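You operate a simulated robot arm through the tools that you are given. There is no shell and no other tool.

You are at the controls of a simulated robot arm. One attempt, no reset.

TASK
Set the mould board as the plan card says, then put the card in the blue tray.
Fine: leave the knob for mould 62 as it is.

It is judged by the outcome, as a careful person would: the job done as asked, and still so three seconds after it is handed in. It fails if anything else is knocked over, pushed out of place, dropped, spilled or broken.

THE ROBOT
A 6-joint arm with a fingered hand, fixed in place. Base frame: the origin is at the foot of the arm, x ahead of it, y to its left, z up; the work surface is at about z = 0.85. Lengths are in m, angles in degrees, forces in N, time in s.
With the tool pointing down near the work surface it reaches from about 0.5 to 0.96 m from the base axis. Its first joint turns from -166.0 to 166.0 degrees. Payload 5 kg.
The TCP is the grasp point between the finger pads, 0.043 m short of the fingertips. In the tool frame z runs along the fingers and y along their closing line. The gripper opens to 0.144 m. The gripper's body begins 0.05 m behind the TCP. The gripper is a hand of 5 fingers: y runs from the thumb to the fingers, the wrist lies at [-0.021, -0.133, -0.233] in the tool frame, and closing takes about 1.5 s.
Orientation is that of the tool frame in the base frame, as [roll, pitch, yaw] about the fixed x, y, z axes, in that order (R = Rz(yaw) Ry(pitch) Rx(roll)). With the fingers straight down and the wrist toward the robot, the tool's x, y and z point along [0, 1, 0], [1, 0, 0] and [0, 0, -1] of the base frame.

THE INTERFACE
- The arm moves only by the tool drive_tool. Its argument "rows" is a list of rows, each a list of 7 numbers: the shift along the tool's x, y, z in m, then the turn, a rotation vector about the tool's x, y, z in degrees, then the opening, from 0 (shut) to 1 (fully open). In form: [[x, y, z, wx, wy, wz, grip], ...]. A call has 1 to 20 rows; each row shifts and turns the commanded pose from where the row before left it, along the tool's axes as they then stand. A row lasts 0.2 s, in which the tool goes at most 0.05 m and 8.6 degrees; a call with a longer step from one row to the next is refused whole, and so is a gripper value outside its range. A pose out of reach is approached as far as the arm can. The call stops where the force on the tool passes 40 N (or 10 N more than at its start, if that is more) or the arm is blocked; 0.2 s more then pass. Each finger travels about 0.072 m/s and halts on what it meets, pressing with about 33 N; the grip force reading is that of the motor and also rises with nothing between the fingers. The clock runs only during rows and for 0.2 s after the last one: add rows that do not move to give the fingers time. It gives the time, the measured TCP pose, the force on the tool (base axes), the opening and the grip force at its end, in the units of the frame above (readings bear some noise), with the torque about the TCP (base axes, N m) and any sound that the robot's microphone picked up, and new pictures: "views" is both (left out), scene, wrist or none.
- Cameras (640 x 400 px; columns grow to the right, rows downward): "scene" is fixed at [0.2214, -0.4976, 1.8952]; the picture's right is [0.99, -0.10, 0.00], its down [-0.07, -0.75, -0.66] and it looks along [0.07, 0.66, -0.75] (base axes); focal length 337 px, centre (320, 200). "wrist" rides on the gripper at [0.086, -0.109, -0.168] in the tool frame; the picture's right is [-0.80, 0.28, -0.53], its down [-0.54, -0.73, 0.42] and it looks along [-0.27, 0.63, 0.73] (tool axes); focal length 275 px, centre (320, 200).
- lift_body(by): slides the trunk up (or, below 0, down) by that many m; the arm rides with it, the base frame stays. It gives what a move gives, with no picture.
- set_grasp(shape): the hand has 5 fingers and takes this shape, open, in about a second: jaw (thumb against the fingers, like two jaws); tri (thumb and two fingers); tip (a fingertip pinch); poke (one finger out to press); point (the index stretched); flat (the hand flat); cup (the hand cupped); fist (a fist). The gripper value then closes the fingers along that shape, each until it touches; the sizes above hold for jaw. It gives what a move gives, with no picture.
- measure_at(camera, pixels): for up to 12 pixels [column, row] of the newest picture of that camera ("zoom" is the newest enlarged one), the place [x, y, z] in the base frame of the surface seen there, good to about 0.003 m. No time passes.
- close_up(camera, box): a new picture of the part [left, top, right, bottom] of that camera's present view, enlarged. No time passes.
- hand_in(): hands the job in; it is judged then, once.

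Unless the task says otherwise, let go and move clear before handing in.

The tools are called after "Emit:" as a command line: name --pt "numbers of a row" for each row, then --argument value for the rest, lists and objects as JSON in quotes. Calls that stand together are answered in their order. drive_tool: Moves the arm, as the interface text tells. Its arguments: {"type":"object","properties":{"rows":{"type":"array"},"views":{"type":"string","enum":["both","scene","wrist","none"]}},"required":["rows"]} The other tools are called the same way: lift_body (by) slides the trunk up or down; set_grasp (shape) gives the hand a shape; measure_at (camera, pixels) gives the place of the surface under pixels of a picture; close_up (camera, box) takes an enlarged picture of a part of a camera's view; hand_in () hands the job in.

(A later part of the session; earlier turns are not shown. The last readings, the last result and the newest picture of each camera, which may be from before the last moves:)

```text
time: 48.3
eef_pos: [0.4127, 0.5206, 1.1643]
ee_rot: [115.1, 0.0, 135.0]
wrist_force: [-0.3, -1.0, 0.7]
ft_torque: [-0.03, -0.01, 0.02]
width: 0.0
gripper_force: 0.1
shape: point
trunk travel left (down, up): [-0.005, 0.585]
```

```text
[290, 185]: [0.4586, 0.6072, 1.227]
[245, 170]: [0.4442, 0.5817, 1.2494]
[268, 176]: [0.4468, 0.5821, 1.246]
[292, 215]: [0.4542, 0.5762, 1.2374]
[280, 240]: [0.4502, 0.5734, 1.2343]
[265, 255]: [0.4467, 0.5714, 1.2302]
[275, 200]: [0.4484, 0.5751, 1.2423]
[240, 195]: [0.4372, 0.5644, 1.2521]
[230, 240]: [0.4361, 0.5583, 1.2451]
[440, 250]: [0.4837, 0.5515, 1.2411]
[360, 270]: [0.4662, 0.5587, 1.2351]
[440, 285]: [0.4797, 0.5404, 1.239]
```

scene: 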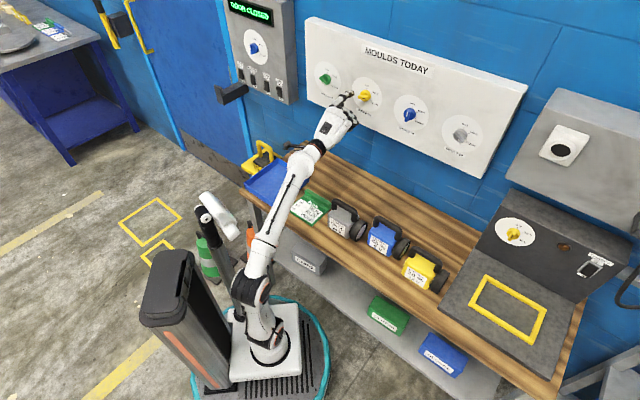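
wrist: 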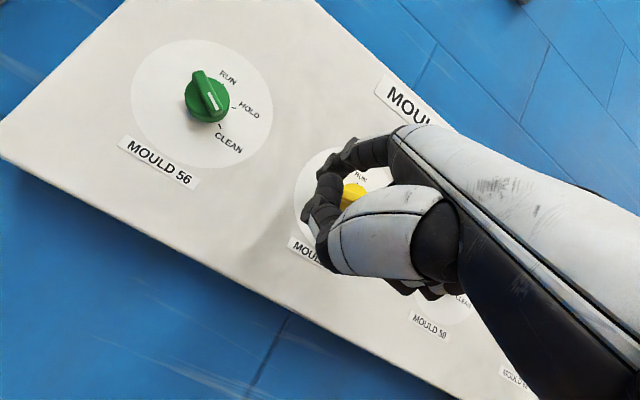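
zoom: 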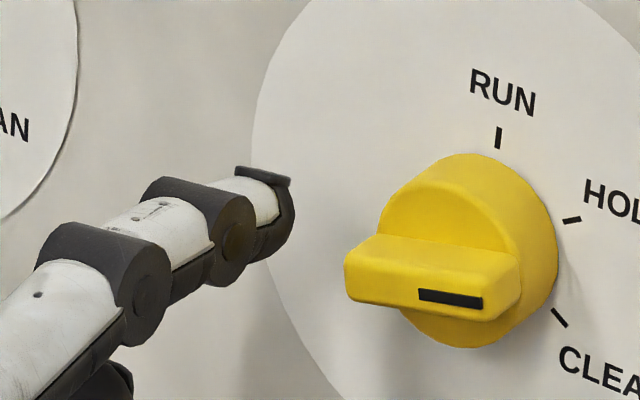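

The fingertip is about 0.018 m across, centred 0.019 m left and 0.074 m above the TCP. I'll raise it above-left of yellow's tail (around s=-0.069, z=1.258) with its end ~0.02 m off the plate, ready to push down.

Emit:
drive_tool --pt "0 0.0166 -0.0104 0 0 0 1" --pt "-0.0133 0 0 0 0 0 1" --pt "-0.0132 0 0 0 0 0 1" --pt "0 0 0 0 0 0 1" --views "scene"

Emit:
close_up --camera "scene" --box '[340, 80, 388, 110]'

```text
time: 49.3
eef_pos: [0.4312, 0.5007, 1.186]
ee_rot: [115.1, 0.0, 135.0]
wrist_force: [0.2, 0.1, 0.2]
ft_torque: [0.03, -0.02, 0.0]
width: 0.0
gripper_force: 0.1
shape: point
trunk travel left (down, up): [-0.005, 0.585]
```

scene: 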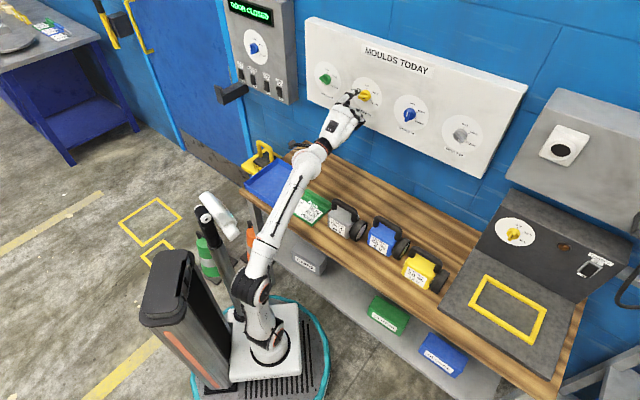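

```text
13.33 times, centred on (364, 95) of scene
```

zoom: 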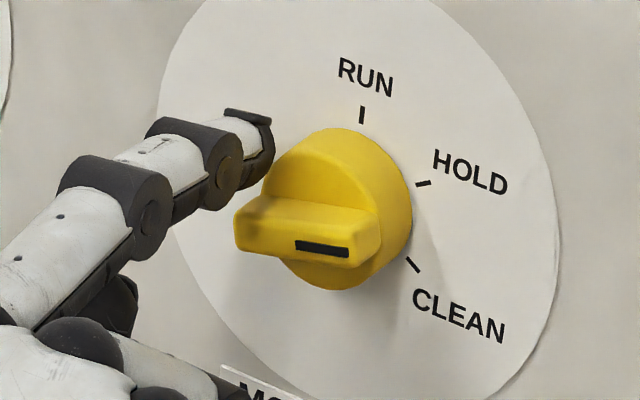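

The tip is poised just above-left of yellow's ridge tail (zoom ≈255,150). I'll push down gently along the arc, about 20° of turn, and look.

Emit:
drive_tool --pt "-0.001 -0.0059 0.00275 0 0 0 1" --pt "-0.001 -0.0059 0.00275 0 0 0 1" --pt "0.0015 -0.0029 0.00135 0 0 0 1" --pt "0.0016 -0.0028 0.0013 0 0 0 1" --pt "0 0 0 0 0 0 1" --views "scene"

Emit:
close_up --camera "scene" --box '[340, 80, 388, 110]'

```text
time: 50.5
eef_pos: [0.4294, 0.5016, 1.1649]
ee_rot: [115.0, 0.0, 135.1]
wrist_force: [0.2, 0.1, 2.3]
ft_torque: [0.13, -0.06, -0.02]
width: 0.0001
gripper_force: 0.0
shape: point
trunk travel left (down, up): [-0.005, 0.585]
```

scene: 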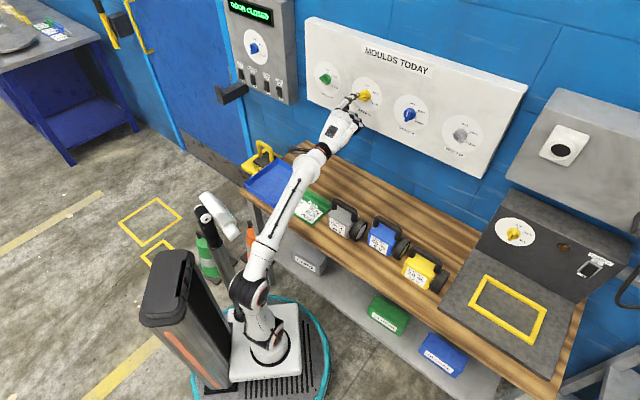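

```text
13.33 times, centred on (364, 95) of scene
```

zoom: 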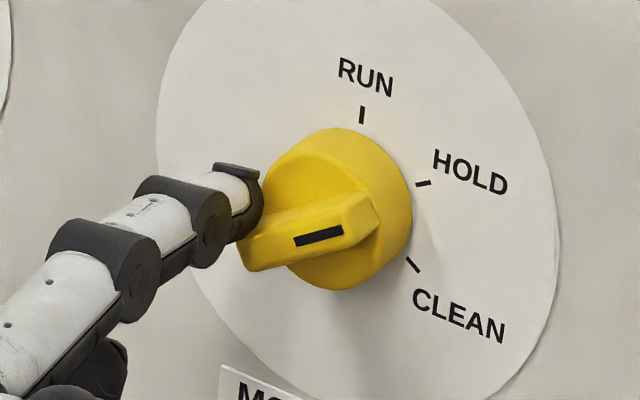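

That worked with only ~2 N: yellow is now around 55°. I'll continue the arc by about another 35°.

Emit:
drive_tool --pt "0.0004 -0.0032 0.0015 0 0 0 1" --pt "0.0003 -0.0032 0.0015 0 0 0 1" --pt "-0.0008 -0.0031 0.0014 0 0 0 1" --pt "-0.0009 -0.0031 0.0014 0 0 0 1" --pt "0 0 0 0 0 0 1" --views "scene"

Emit:
close_up --camera "scene" --box '[340, 80, 388, 110]'

```text
time: 51.7
eef_pos: [0.4303, 0.5013, 1.1512]
ee_rot: [115.0, 0.0, 135.0]
wrist_force: [-0.6, 0.7, 0.1]
ft_torque: [-0.04, -0.01, 0.03]
width: 0.0
gripper_force: 0.1
shape: point
trunk travel left (down, up): [-0.005, 0.585]
```

scene: 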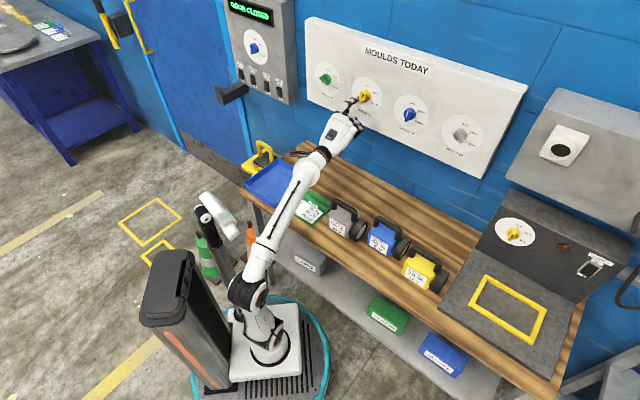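

```text
13.33 times, centred on (364, 95) of scene
```

zoom: 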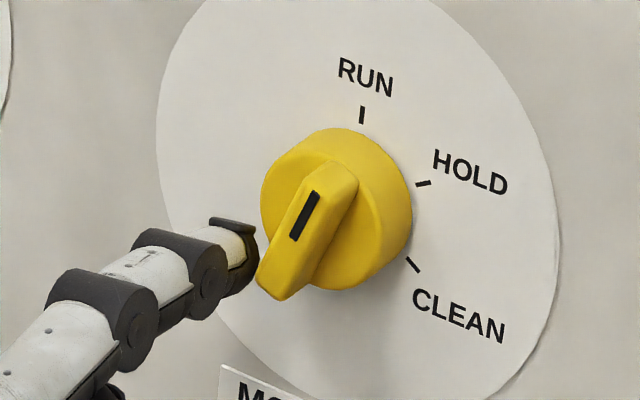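

Yellow now reads about 14° from RUN by its mark (297,238)-(313,195). I'll make the last small arc.

Emit:
drive_tool --pt "-0.0012 -0.002 0.0009 0 0 0 1" --pt "-0.0015 -0.0019 0.0009 0 0 0 1" --pt "0 0 0 0 0 0 1" --views "scene"

Emit:
close_up --camera "scene" --box '[340, 80, 388, 110]'

Emit:
measure_at --camera "zoom" --pixels '[[305, 235], [315, 195], [285, 290], [330, 180], [361, 115]]'

```text
time: 52.5
eef_pos: [0.4309, 0.4988, 1.1481]
ee_rot: [114.9, 0.0, 134.9]
wrist_force: [-0.7, 0.7, -0.3]
ft_torque: [0.01, 0.0, -0.01]
width: 0.0
gripper_force: 0.0
shape: point
trunk travel left (down, up): [-0.005, 0.585]
```

scene: 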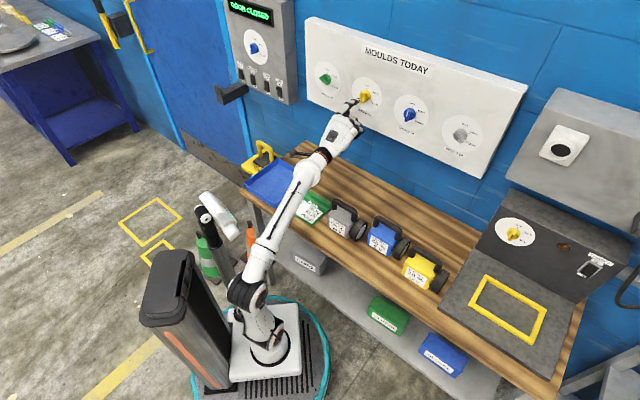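

```text
13.33 times, centred on (364, 95) of scene
```

zoom: 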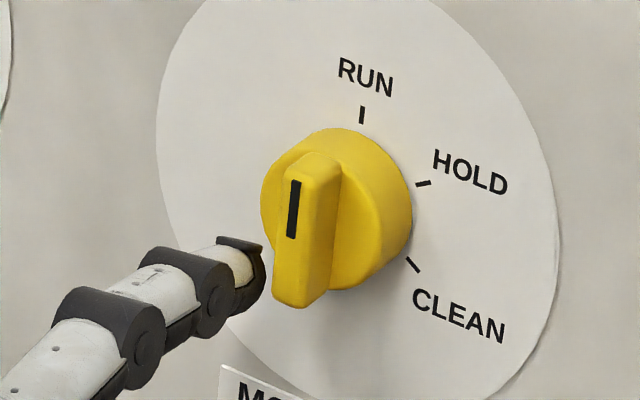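

```text
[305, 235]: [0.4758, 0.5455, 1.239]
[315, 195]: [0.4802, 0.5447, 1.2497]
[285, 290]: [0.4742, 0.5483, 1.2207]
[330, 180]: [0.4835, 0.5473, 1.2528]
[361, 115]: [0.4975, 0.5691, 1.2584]
```

Yellow is at RUN (mark (291,237)-(295,181), within ~3°). I'll move the finger off, back away, and slide left to stand above green's centre.

Emit:
drive_tool --pt "0.005 0 0 0 0 0 1" --pt "0 -0.0127 -0.0272 0 0 0 1" --pt "0 -0.0127 -0.0272 0 0 0 1" --pt "0.0395 0.0095 -0.0044 0 0 0 1" --pt "0.0395 0.0095 -0.0044 0 0 0 1" --pt "0.0395 0.0095 -0.0044 0 0 0 1" --pt "0.0395 0.0095 -0.0044 0 0 0 1" --pt "0 0 0 0 0 0 1" --views "both"

Emit:
close_up --camera "scene" --box '[302, 60, 366, 110]'

```text
time: 54.5
eef_pos: [0.3171, 0.5785, 1.1593]
ee_rot: [117.1, 1.8, 131.0]
wrist_force: [0.3, 0.7, -0.2]
ft_torque: [0.0, -0.05, -0.05]
width: 0.0
gripper_force: 0.1
shape: point
trunk travel left (down, up): [-0.005, 0.585]
stopped in row 8: the arm was blocked; the commanded pose is now the measured one
```

scene: 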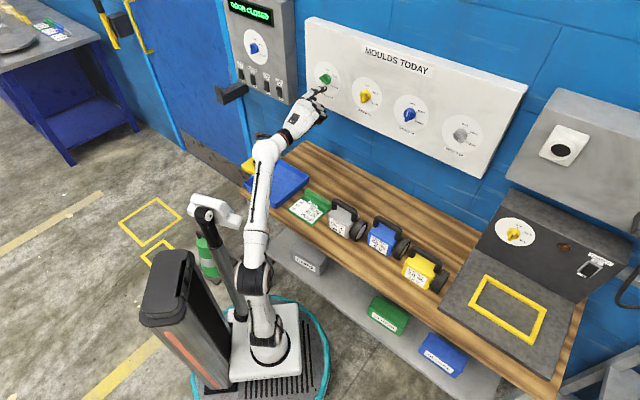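
wrist: 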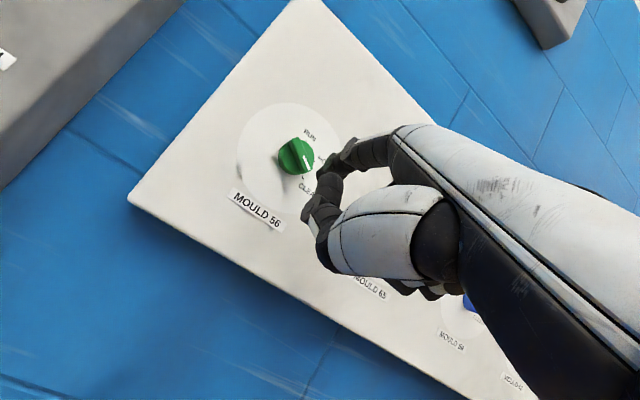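

```text
8.00 times, centred on (334, 85) of scene
```

zoom: 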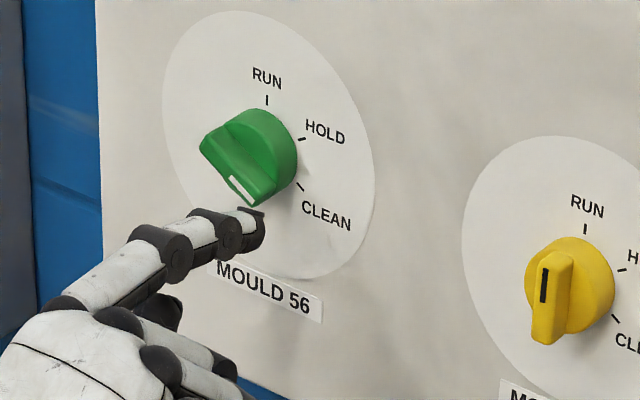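

The arm reports it was blocked at the end of that move, though there's no force on the tool. Something near the elbow may be touching, so I'll look closely.

Emit:
close_up --camera "scene" --box '[170, 110, 330, 370]'

Emit:
close_up --camera "scene" --box '[180, 120, 300, 220]'

Emit:
measure_at --camera "scene" --pixels '[[238, 215], [210, 205], [225, 240], [245, 225], [252, 235], [262, 190], [268, 150], [252, 270], [262, 140], [240, 280], [232, 260]]'

```text
1.54 times, centred on (250, 240) of scene
```

zoom: 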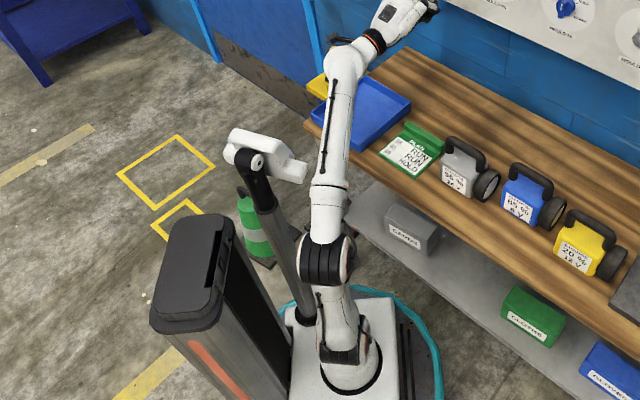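

```text
4.00 times, centred on (240, 170) of scene
```

zoom: 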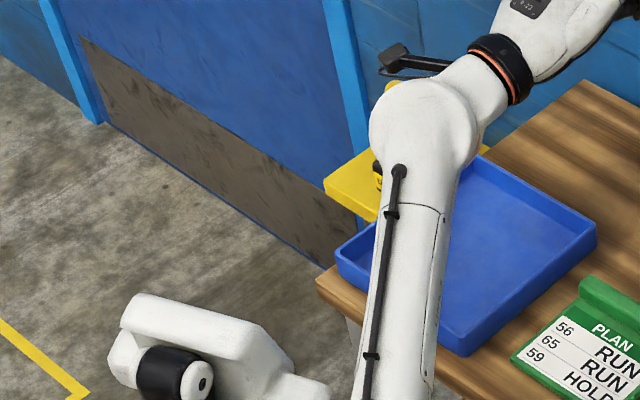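

```text
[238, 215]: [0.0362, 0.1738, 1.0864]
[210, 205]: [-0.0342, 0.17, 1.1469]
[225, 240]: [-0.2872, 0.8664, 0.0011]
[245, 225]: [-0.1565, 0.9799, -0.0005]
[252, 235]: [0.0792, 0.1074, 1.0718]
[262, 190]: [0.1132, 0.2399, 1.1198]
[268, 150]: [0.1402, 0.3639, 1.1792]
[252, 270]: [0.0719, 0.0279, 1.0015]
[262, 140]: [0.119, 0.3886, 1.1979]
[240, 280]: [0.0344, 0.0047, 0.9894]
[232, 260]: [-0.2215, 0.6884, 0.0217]
```

The white-headed post on the robot's base (end at about (0.036,0.174,1.086)) is right beside the forearm and stopped the leftward swing. I'll back off right, and instead point the finger 20° leftward, so the arm stays clear and I can push green's pointer end from below-right.

Emit:
drive_tool --pt "-0.01 -0.0063 -0.0136 0 0 0 1" --pt "-0.01 -0.0063 -0.0136 0 0 0 1" --pt "0 0 0 -2.1 0.82 1.6 1" --pt "0 0 0 0 5.44 -2.54 1" --pt "0 0 0 0 5.44 -2.54 1" --pt "0 0 0 0 5.44 -2.54 1" --pt "0 0 0 0 5.44 -2.54 1" --pt "0 0 0 0 0 0 1" --views "both"

Emit:
close_up --camera "scene" --box '[302, 60, 366, 110]'

```text
time: 56.3
eef_pos: [0.2998, 0.5458, 1.1579]
ee_rot: [115.7, 0.1, 153.0]
wrist_force: [0.4, 0.4, 0.2]
ft_torque: [-0.01, 0.0, 0.02]
width: 0.0002
gripper_force: 0.1
shape: point
out of reach, approached as far as the arm can: row 7
trunk travel left (down, up): [-0.005, 0.585]
```

scene: 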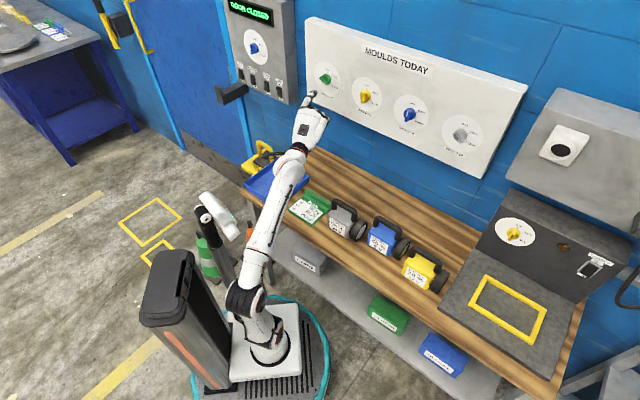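
wrist: 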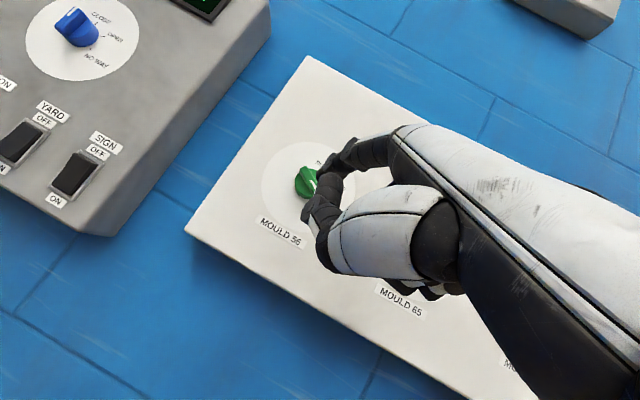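

```text
8.00 times, centred on (334, 85) of scene
```

zoom: 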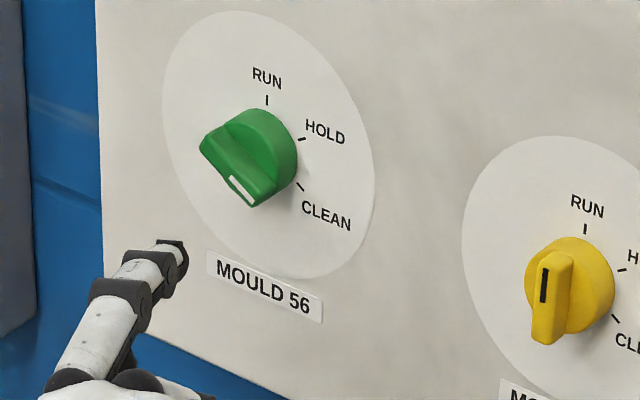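

The post is well clear now, but this yaw brings the wrist close to straight again. I'll ease to yaw 150° and tip the finger 8° down, then move under green's centre while still ~0.055 m off the board.

Emit:
drive_tool --pt "0 0 0 3.65 -1.35 0.64 1" --pt "0 0 0 3.65 -1.35 0.64 1" --pt "0.0066 -0.002 0.017 0 0 0 1" --pt "0.0066 -0.0021 0.0171 0 0 0 1" --pt "0 0 0 0 0 0 1" --views "both"

Emit:
close_up --camera "scene" --box '[302, 60, 366, 110]'

```text
time: 57.5
eef_pos: [0.3022, 0.5768, 1.1343]
ee_rot: [122.5, 0.2, 152.7]
wrist_force: [-0.2, -0.9, -0.9]
ft_torque: [0.02, 0.03, 0.0]
width: 0.0002
gripper_force: 0.1
shape: point
trunk travel left (down, up): [-0.005, 0.585]
```

scene: 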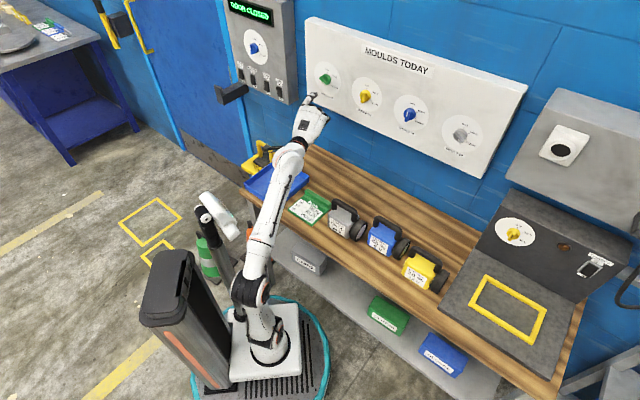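
wrist: 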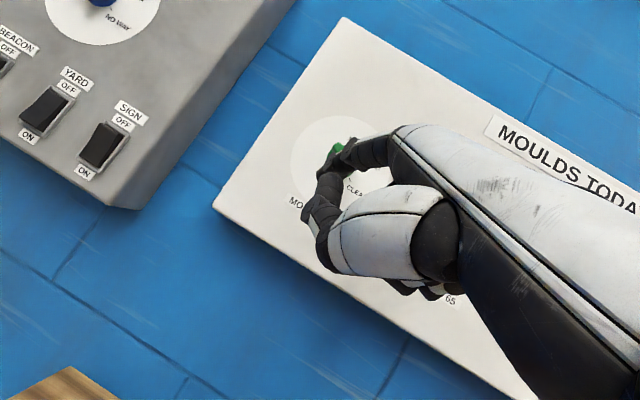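

```text
8.00 times, centred on (334, 85) of scene
```

zoom: 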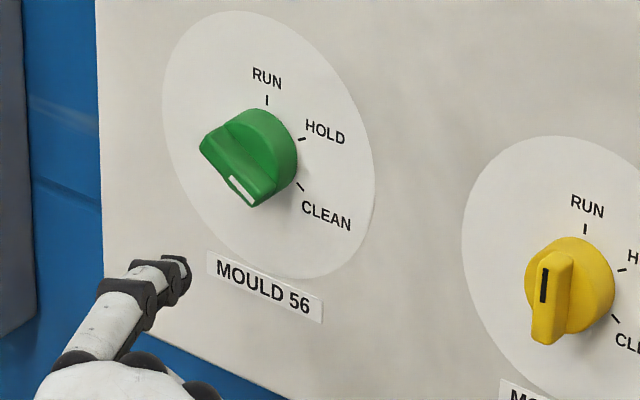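

The finger is now below-left in front of green, ~0.055 m off the plate. I'll go straight in 0.035 m below the knob, clear of its rim.

Emit:
drive_tool --pt "-0.0068 0.0087 0.0137 0 0 0 1" --pt "-0.0067 0.0087 0.0136 0 0 0 1" --pt "0 0 0 0 0 0 1" --views "scene"

Emit:
close_up --camera "scene" --box '[306, 62, 354, 92]'

Emit:
measure_at --camera "zoom" --pixels '[[250, 300], [235, 290], [245, 320], [215, 300], [200, 330], [170, 340], [210, 225], [150, 190], [180, 160], [225, 285]]'

```text
time: 58.3
eef_pos: [0.3305, 0.5989, 1.1352]
ee_rot: [122.4, 0.2, 152.6]
wrist_force: [-0.4, 0.1, -0.2]
ft_torque: [-0.01, 0.0, -0.02]
width: 0.0001
gripper_force: 0.0
shape: point
trunk travel left (down, up): [-0.005, 0.585]
```

scene: 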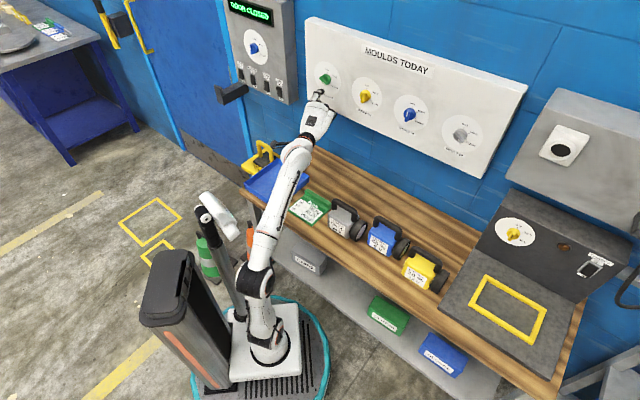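

```text
13.33 times, centred on (330, 77) of scene
```

zoom: 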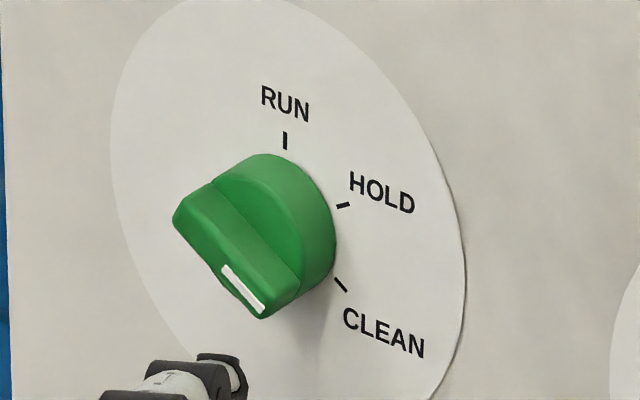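

```text
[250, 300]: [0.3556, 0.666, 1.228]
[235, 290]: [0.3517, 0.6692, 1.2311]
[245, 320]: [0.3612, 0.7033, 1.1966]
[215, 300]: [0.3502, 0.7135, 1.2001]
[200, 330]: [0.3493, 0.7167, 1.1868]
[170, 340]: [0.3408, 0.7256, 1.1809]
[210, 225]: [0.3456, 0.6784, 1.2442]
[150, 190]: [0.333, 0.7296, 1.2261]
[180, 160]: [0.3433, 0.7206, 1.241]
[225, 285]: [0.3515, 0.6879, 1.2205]
```

The tip is level with the ridge and about 0.035 m below green's centre, no contact. I'll push up under the pointer end along its arc for the first ~20°.

Emit:
drive_tool --pt "-0.002 0.0061 -0.0046 0 0 0 1" --pt "-0.002 0.0061 -0.0047 0 0 0 1" --pt "-0.003 0.0007 -0.0016 0 0 0 1" --pt "-0.0031 0.0007 -0.0016 0 0 0 1" --pt "0 0 0 0 0 0 1" --views "scene"

Emit:
close_up --camera "scene" --box '[302, 64, 350, 94]'

```text
time: 59.5
eef_pos: [0.3373, 0.5922, 1.152]
ee_rot: [122.4, 0.2, 152.6]
wrist_force: [-1.4, 1.0, -1.6]
ft_torque: [-0.16, 0.02, 0.06]
width: 0.1364
gripper_force: 0.2
shape: point
trunk travel left (down, up): [-0.005, 0.585]
```

scene: 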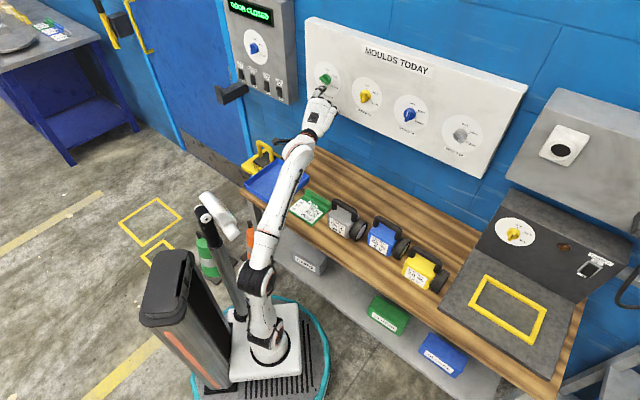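

```text
13.33 times, centred on (326, 79) of scene
```

zoom: 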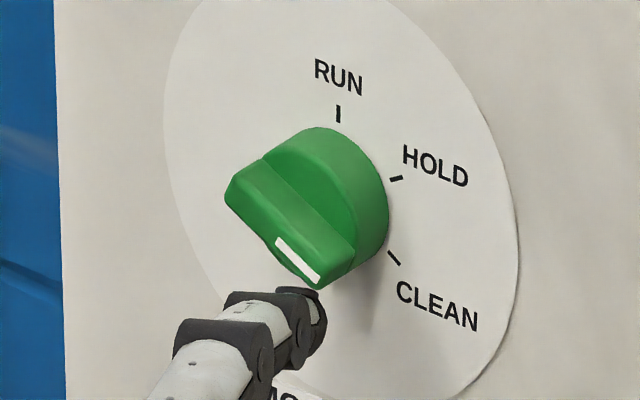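

Green has started to move (mark now (277,242)-(318,280)), with ~2.5 N on the finger. I'll continue the arc around the right side.

Emit:
drive_tool --pt "-0.0024 0.0016 -0.002 0 0 0 1" --pt "-0.0024 0.0016 -0.0019 0 0 0 1" --pt "-0.0015 0.0024 -0.0021 0 0 0 1" --pt "-0.0015 0.0024 -0.0021 0 0 0 1" --pt "0 0 0 0 0 0 1" --views "scene"

Emit:
close_up --camera "scene" --box '[302, 64, 350, 94]'

```text
time: 60.7
eef_pos: [0.3419, 0.5854, 1.1651]
ee_rot: [122.4, 0.3, 152.5]
wrist_force: [0.4, 0.0, -0.4]
ft_torque: [-0.04, 0.04, 0.04]
width: 0.1363
gripper_force: 0.0
shape: point
trunk travel left (down, up): [-0.005, 0.585]
```

scene: 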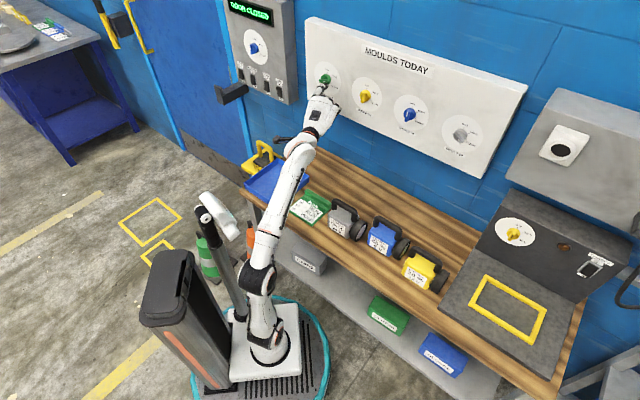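

```text
13.33 times, centred on (326, 79) of scene
```

zoom: 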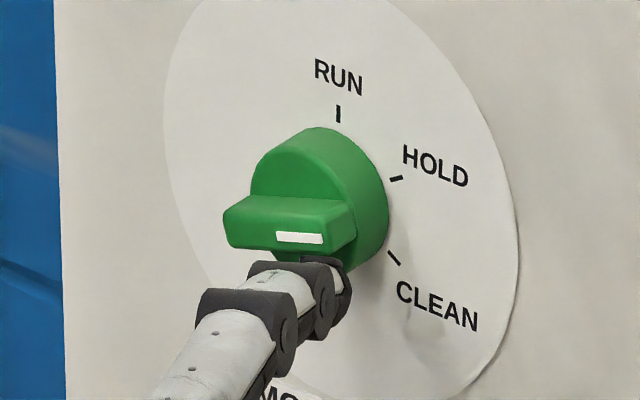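

Green is at roughly 56° now. Continuing the arc up the right side by ~40° more.

Emit:
drive_tool --pt "-0.0004 0.0029 -0.002 0 0 0 1" --pt "-0.0003 0.0029 -0.0019 0 0 0 1" --pt "0.0008 0.003 -0.0017 0 0 0 1" --pt "0.0008 0.003 -0.0016 0 0 0 1" --pt "0 0 0 0 0 0 1" --views "scene"

Emit:
close_up --camera "scene" --box '[302, 64, 350, 94]'

```text
time: 61.9
eef_pos: [0.3425, 0.587, 1.1768]
ee_rot: [122.4, 0.2, 152.6]
wrist_force: [0.2, -0.8, -0.6]
ft_torque: [0.06, 0.01, -0.06]
width: 0.1362
gripper_force: 0.0
shape: point
trunk travel left (down, up): [-0.005, 0.585]
```

scene: 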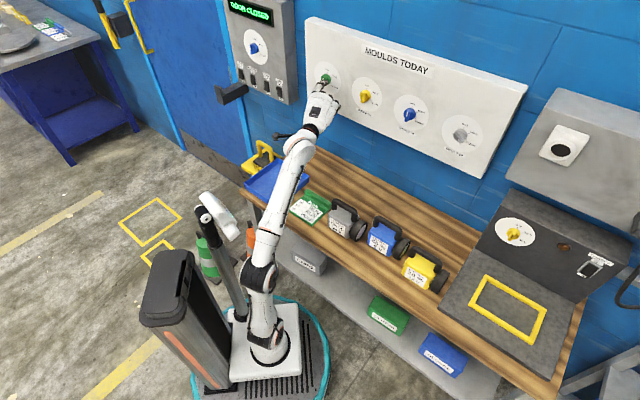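

```text
13.33 times, centred on (326, 79) of scene
```

zoom: 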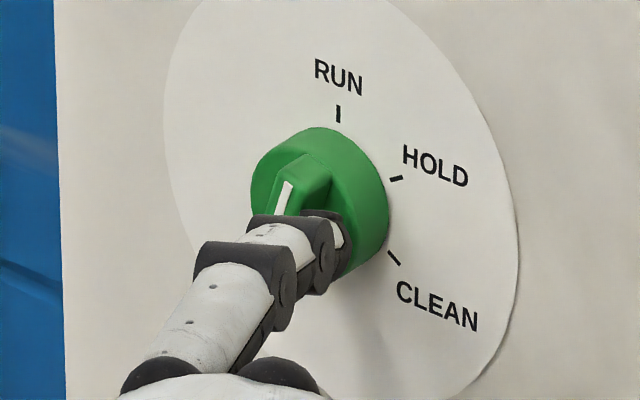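

Green is about 14° short of RUN (mark (278,215)-(289,182)). One last small arc.

Emit:
drive_tool --pt "0.001 0.0019 -0.0009 0 0 0 1" --pt "0.0011 0.002 -0.0008 0 0 0 1" --pt "0 0 0 0 0 0 1" --views "scene"

Emit:
close_up --camera "scene" --box '[302, 64, 350, 94]'

```text
time: 62.7
eef_pos: [0.3402, 0.5897, 1.1828]
ee_rot: [122.4, 0.2, 152.5]
wrist_force: [1.1, -1.3, 0.0]
ft_torque: [0.05, 0.06, -0.1]
width: 0.1359
gripper_force: 0.0
shape: point
trunk travel left (down, up): [-0.005, 0.585]
```

scene: 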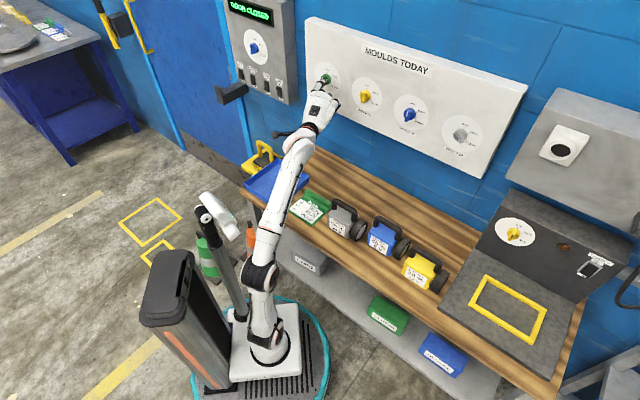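

```text
13.33 times, centred on (326, 79) of scene
```

zoom: 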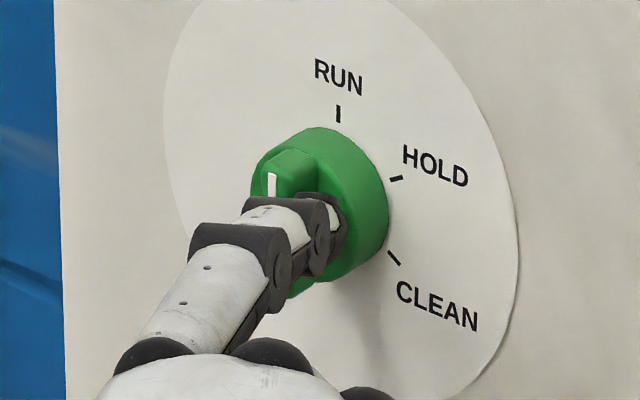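

Green's mark is now vertical at RUN. I'll slip the finger off to the right, back away, and check it unobstructed.

Emit:
drive_tool --pt "-0.006 0 0 0 0 0 1" --pt "0 -0.0161 -0.0253 0 0 0 1" --pt "0 -0.0161 -0.0253 0 0 0 1" --pt "-0.03 -0.0161 -0.0253 0 0 0 1" --pt "-0.03 0 0 0 0 0 1" --pt "0 0 0 0 0 0 1" --views "both"

Emit:
close_up --camera "scene" --box '[302, 64, 350, 94]'

Emit:
measure_at --camera "zoom" --pixels '[[272, 180], [272, 215], [295, 155], [265, 275], [285, 165]]'

```text
time: 64.1
eef_pos: [0.3586, 0.4757, 1.1827]
ee_rot: [122.4, 0.1, 152.7]
wrist_force: [-0.2, -0.1, 0.7]
ft_torque: [-0.01, 0.03, 0.04]
width: 0.1366
gripper_force: 0.1
shape: point
trunk travel left (down, up): [-0.005, 0.585]
```

scene: 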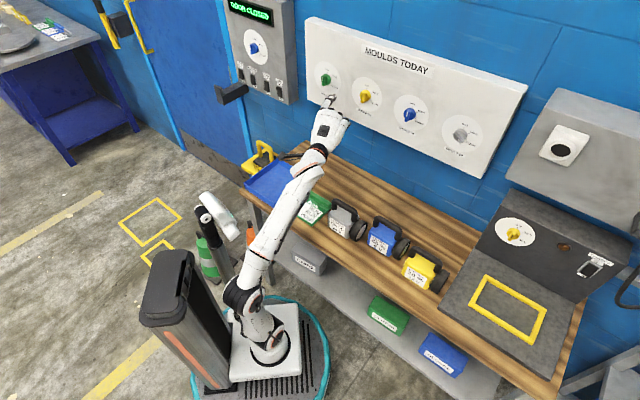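
wrist: 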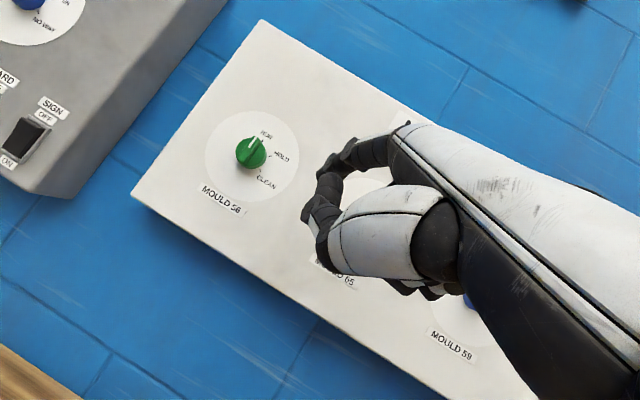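

```text
13.33 times, centred on (326, 79) of scene
```

zoom: 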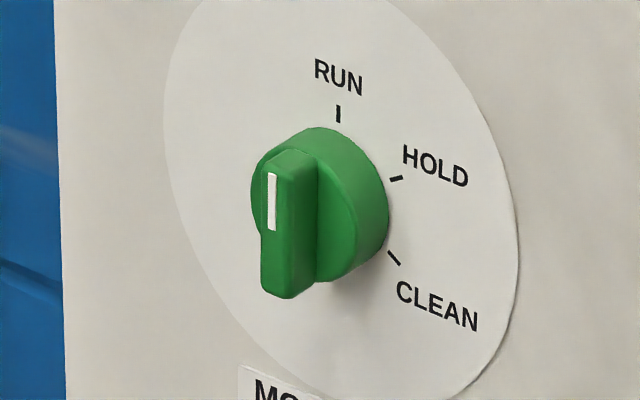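

```text
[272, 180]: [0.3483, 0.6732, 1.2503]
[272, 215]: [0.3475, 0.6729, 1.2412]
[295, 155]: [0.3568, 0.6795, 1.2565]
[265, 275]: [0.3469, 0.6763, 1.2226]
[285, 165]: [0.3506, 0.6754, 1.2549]
```

Green reads RUN within ~3° (mark vertical at (272,173)-(272,230)). Now I'll square the finger up again and slide right to stand left of blue's top end, ~0.07 m off the board.

Emit:
drive_tool --pt "0 0 0 0 -4.98 3.16 1" --pt "0 0 0 0 -4.98 3.16 1" --pt "0 0 0 0 -4.98 3.16 1" --pt "0 0 0 -2.4 0 0 1" --pt "-0.0407 0.001 0.0017 0 0 0 1" --pt "-0.0407 0.001 0.0017 0 0 0 1" --pt "-0.0407 0.001 0.0017 0 0 0 1" --pt "-0.0407 0.001 0.0017 0 0 0 1" --pt "-0.0405 0.001 0.0017 0 0 0 1" --pt "0 0 0 0 0 0 1" --views "both"

Emit:
close_up --camera "scene" --box '[370, 84, 434, 134]'

```text
time: 66.3
eef_pos: [0.51, 0.3432, 1.1836]
ee_rot: [119.9, 0.2, 135.0]
wrist_force: [-0.2, -0.6, 0.4]
ft_torque: [-0.02, -0.01, 0.0]
width: 0.1364
gripper_force: 0.1
shape: point
trunk travel left (down, up): [-0.005, 0.585]
```

scene: 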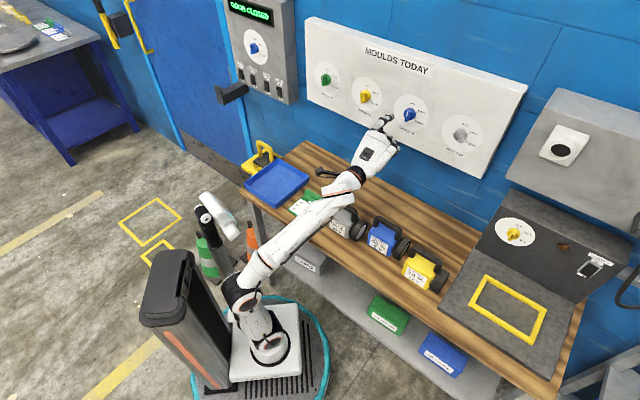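
wrist: 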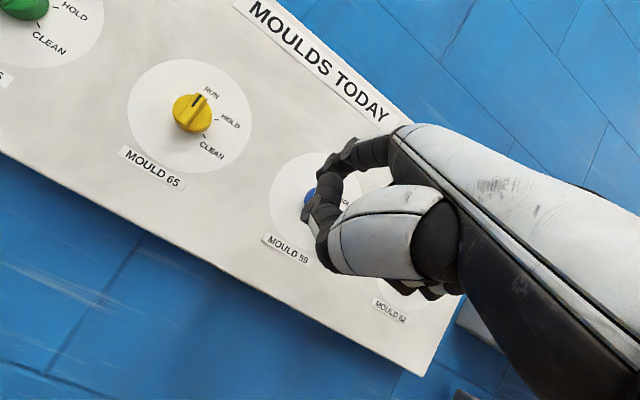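

```text
8.00 times, centred on (402, 109) of scene
```

zoom: 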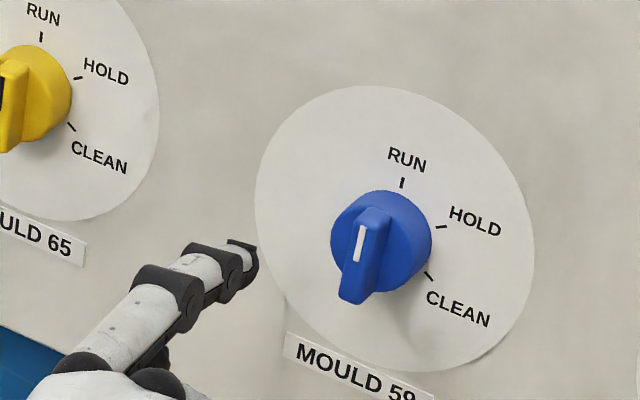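

The tip is left of and slightly above blue's centre, ~0.067 m off. I'll go straight in 0.047 m to ridge level, beside the knob.

Emit:
drive_tool --pt "0 0.0078 0.0136 0 0 0 1" --pt "0 0.0078 0.0136 0 0 0 1" --pt "0 0.0078 0.0135 0 0 0 1" --pt "0 0 0 0 0 0 1" --views "scene"

Emit:
close_up --camera "scene" --box '[384, 95, 432, 125]'

```text
time: 67.3
eef_pos: [0.5422, 0.374, 1.1825]
ee_rot: [119.9, 0.2, 134.8]
wrist_force: [-0.5, 0.1, -0.5]
ft_torque: [0.0, -0.04, 0.03]
width: 0.1363
gripper_force: 0.0
shape: point
trunk travel left (down, up): [-0.005, 0.585]
```

scene: 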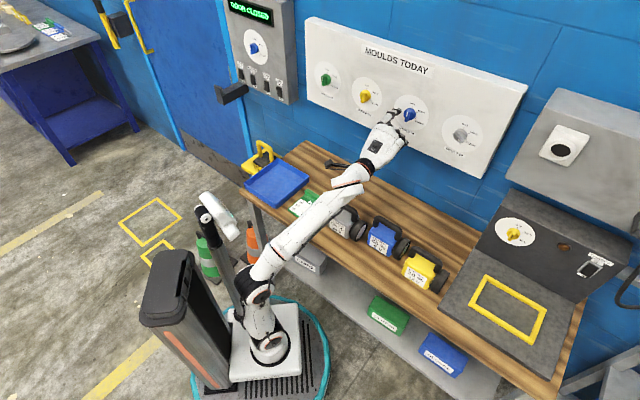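

```text
13.33 times, centred on (408, 110) of scene
```

zoom: 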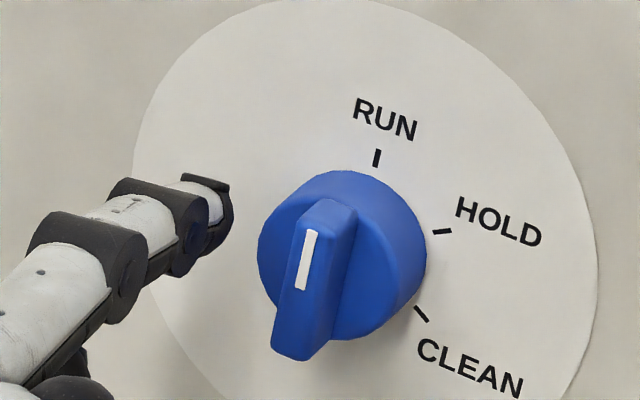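

The tip is beside blue's upper half at ridge depth. I'll move right to meet the ridge and push its top end clockwise about 40°.

Emit:
drive_tool --pt "-0.0076 -0.0004 0.0014 0 0 0 1" --pt "-0.0075 -0.0004 0.0014 0 0 0 1" --pt "-0.0029 0.0018 -0.001 0 0 0 1" --pt "-0.0028 0.0018 -0.0011 0 0 0 1" --pt "0 0 0 0 0 0 1" --views "scene"

Emit:
close_up --camera "scene" --box '[384, 95, 432, 125]'

```text
time: 68.5
eef_pos: [0.5583, 0.3605, 1.1849]
ee_rot: [120.0, 0.2, 134.8]
wrist_force: [-1.6, 0.9, 0.5]
ft_torque: [-0.06, -0.05, 0.04]
width: 0.0001
gripper_force: 0.1
shape: point
trunk travel left (down, up): [-0.005, 0.585]
```

scene: 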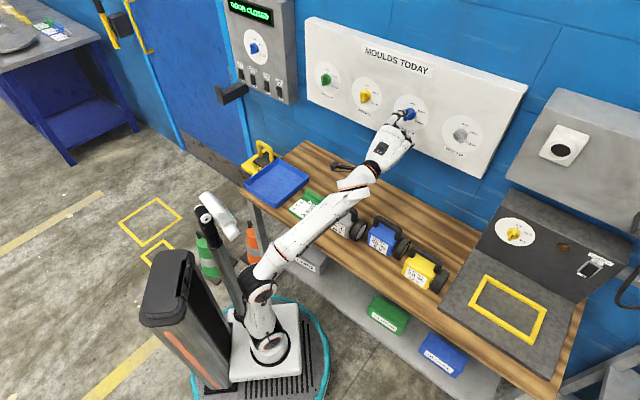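

```text
13.33 times, centred on (408, 110) of scene
```

zoom: 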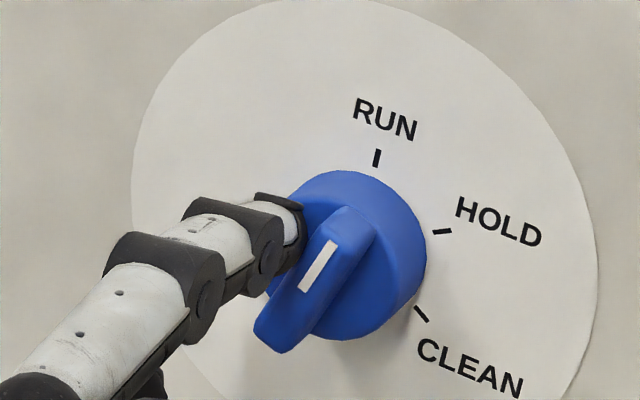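

Blue is turning clockwise as planned, about 20° so far. Continuing the arc over the top by about 30°.

Emit:
drive_tool --pt "-0.0034 0.0008 -0.0005 0 0 0 1" --pt "-0.0033 0.0008 -0.0004 0 0 0 1" --pt "-0.0035 -0.0002 0.0001 0 0 0 1" --pt "0 0 0 0 0 0 1" --views "scene"

Emit:
close_up --camera "scene" --box '[384, 95, 432, 125]'

Emit:
measure_at --camera "zoom" --pixels '[[310, 285], [350, 262], [330, 273], [265, 305], [375, 250], [440, 232], [376, 157], [422, 313]]'

```text
time: 69.5
eef_pos: [0.5653, 0.3519, 1.1866]
ee_rot: [120.0, 0.2, 135.0]
wrist_force: [-1.5, 0.3, 0.8]
ft_torque: [0.03, -0.06, 0.06]
width: 0.0
gripper_force: 0.0
shape: point
trunk travel left (down, up): [-0.005, 0.585]
```

scene: 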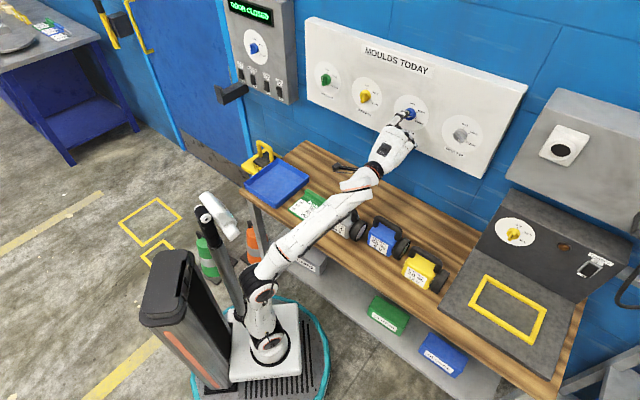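

```text
13.33 times, centred on (408, 110) of scene
```

zoom: 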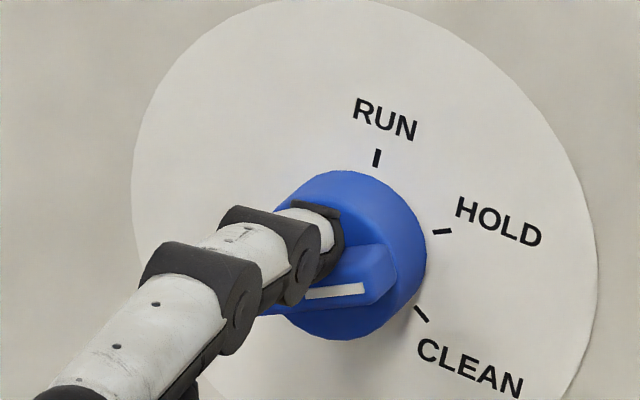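

```text
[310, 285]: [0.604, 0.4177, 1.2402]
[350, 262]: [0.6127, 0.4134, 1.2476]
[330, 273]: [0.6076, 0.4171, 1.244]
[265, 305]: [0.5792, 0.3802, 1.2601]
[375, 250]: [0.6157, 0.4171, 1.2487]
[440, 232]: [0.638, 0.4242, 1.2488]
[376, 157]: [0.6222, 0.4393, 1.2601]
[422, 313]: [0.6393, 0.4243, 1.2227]
```

Blue looks near HOLD. From the blue ticks, HOLD's direction should appear at slope ≈ −0.07 here, and I see about −0.1, so I'll enlarge to check before going on.

Emit:
close_up --camera "scene" --box '[396, 100, 428, 120]'

Emit:
drive_tool --pt "0 0 0 0 0 0 1" --views "wrist"

```text
16.00 times, centred on (412, 110) of scene
```

zoom: 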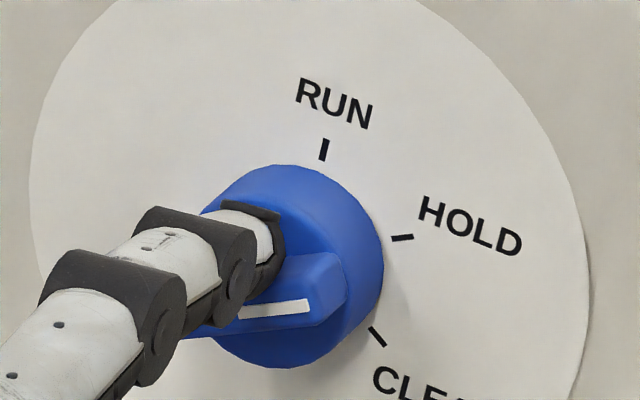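

```text
time: 69.9
eef_pos: [0.5643, 0.3534, 1.1871]
ee_rot: [120.0, 0.2, 134.9]
wrist_force: [-0.1, -0.4, 0.8]
ft_torque: [0.04, -0.09, 0.07]
width: 0.0
gripper_force: 0.1
shape: point
trunk travel left (down, up): [-0.005, 0.585]
```

wrist: 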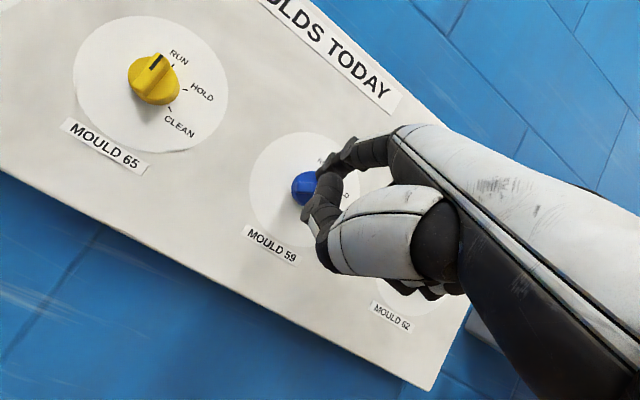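

The mark slope (238,312)-(310,305) gives about 59°, so blue is at HOLD. I'll lift the finger off the ridge and back away to verify everything unobstructed.

Emit:
drive_tool --pt "0 0.0043 -0.0025 0 0 0 1" --pt "0 -0.015 -0.026 0 0 0 1" --pt "0 -0.015 -0.026 0 0 0 1" --pt "0 -0.02 -0.035 0 0 0 1" --pt "0 -0.02 -0.035 0 0 0 1" --pt "0 -0.02 -0.035 0 0 0 1" --pt "0 0 0 0 0 0 1" --views "both"

Emit:
close_up --camera "scene" --box '[384, 95, 432, 125]'

Emit:
close_up --camera "scene" --box '[302, 50, 494, 170]'

Emit:
close_up --camera "scene" --box '[230, 130, 390, 230]'

```text
time: 71.5
eef_pos: [0.4391, 0.2243, 1.19]
ee_rot: [120.0, 0.1, 134.8]
wrist_force: [0.7, -0.1, 0.0]
ft_torque: [0.01, -0.01, 0.0]
width: 0.0002
gripper_force: 0.1
shape: point
trunk travel left (down, up): [-0.005, 0.585]
```

scene: 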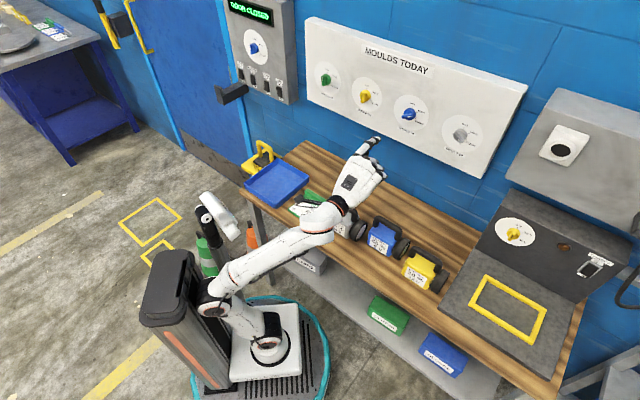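
wrist: 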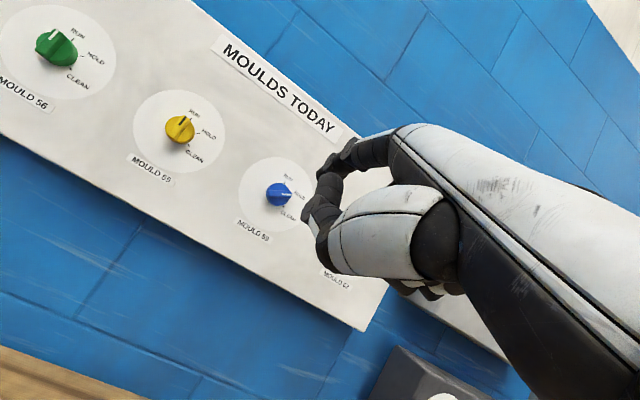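

```text
13.33 times, centred on (408, 110) of scene
```

zoom: 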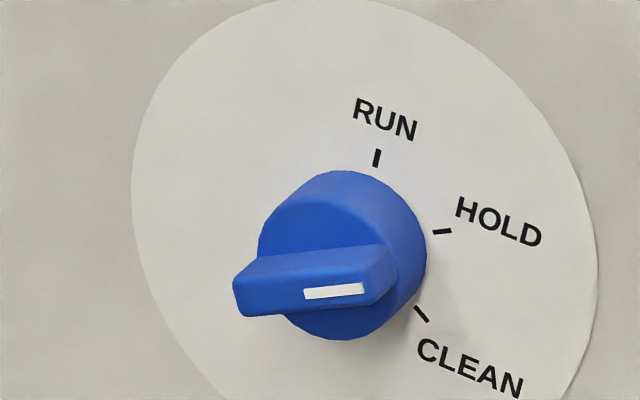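

```text
3.33 times, centred on (398, 110) of scene
```

zoom: 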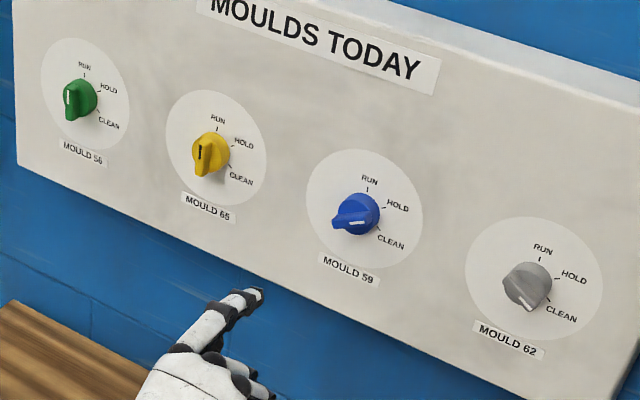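

```text
4.00 times, centred on (310, 180) of scene
```

zoom: 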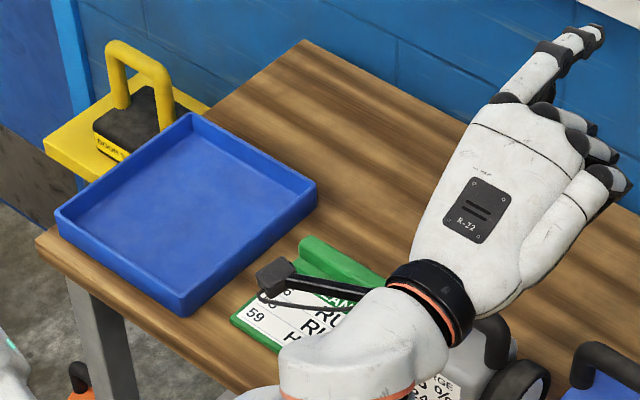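

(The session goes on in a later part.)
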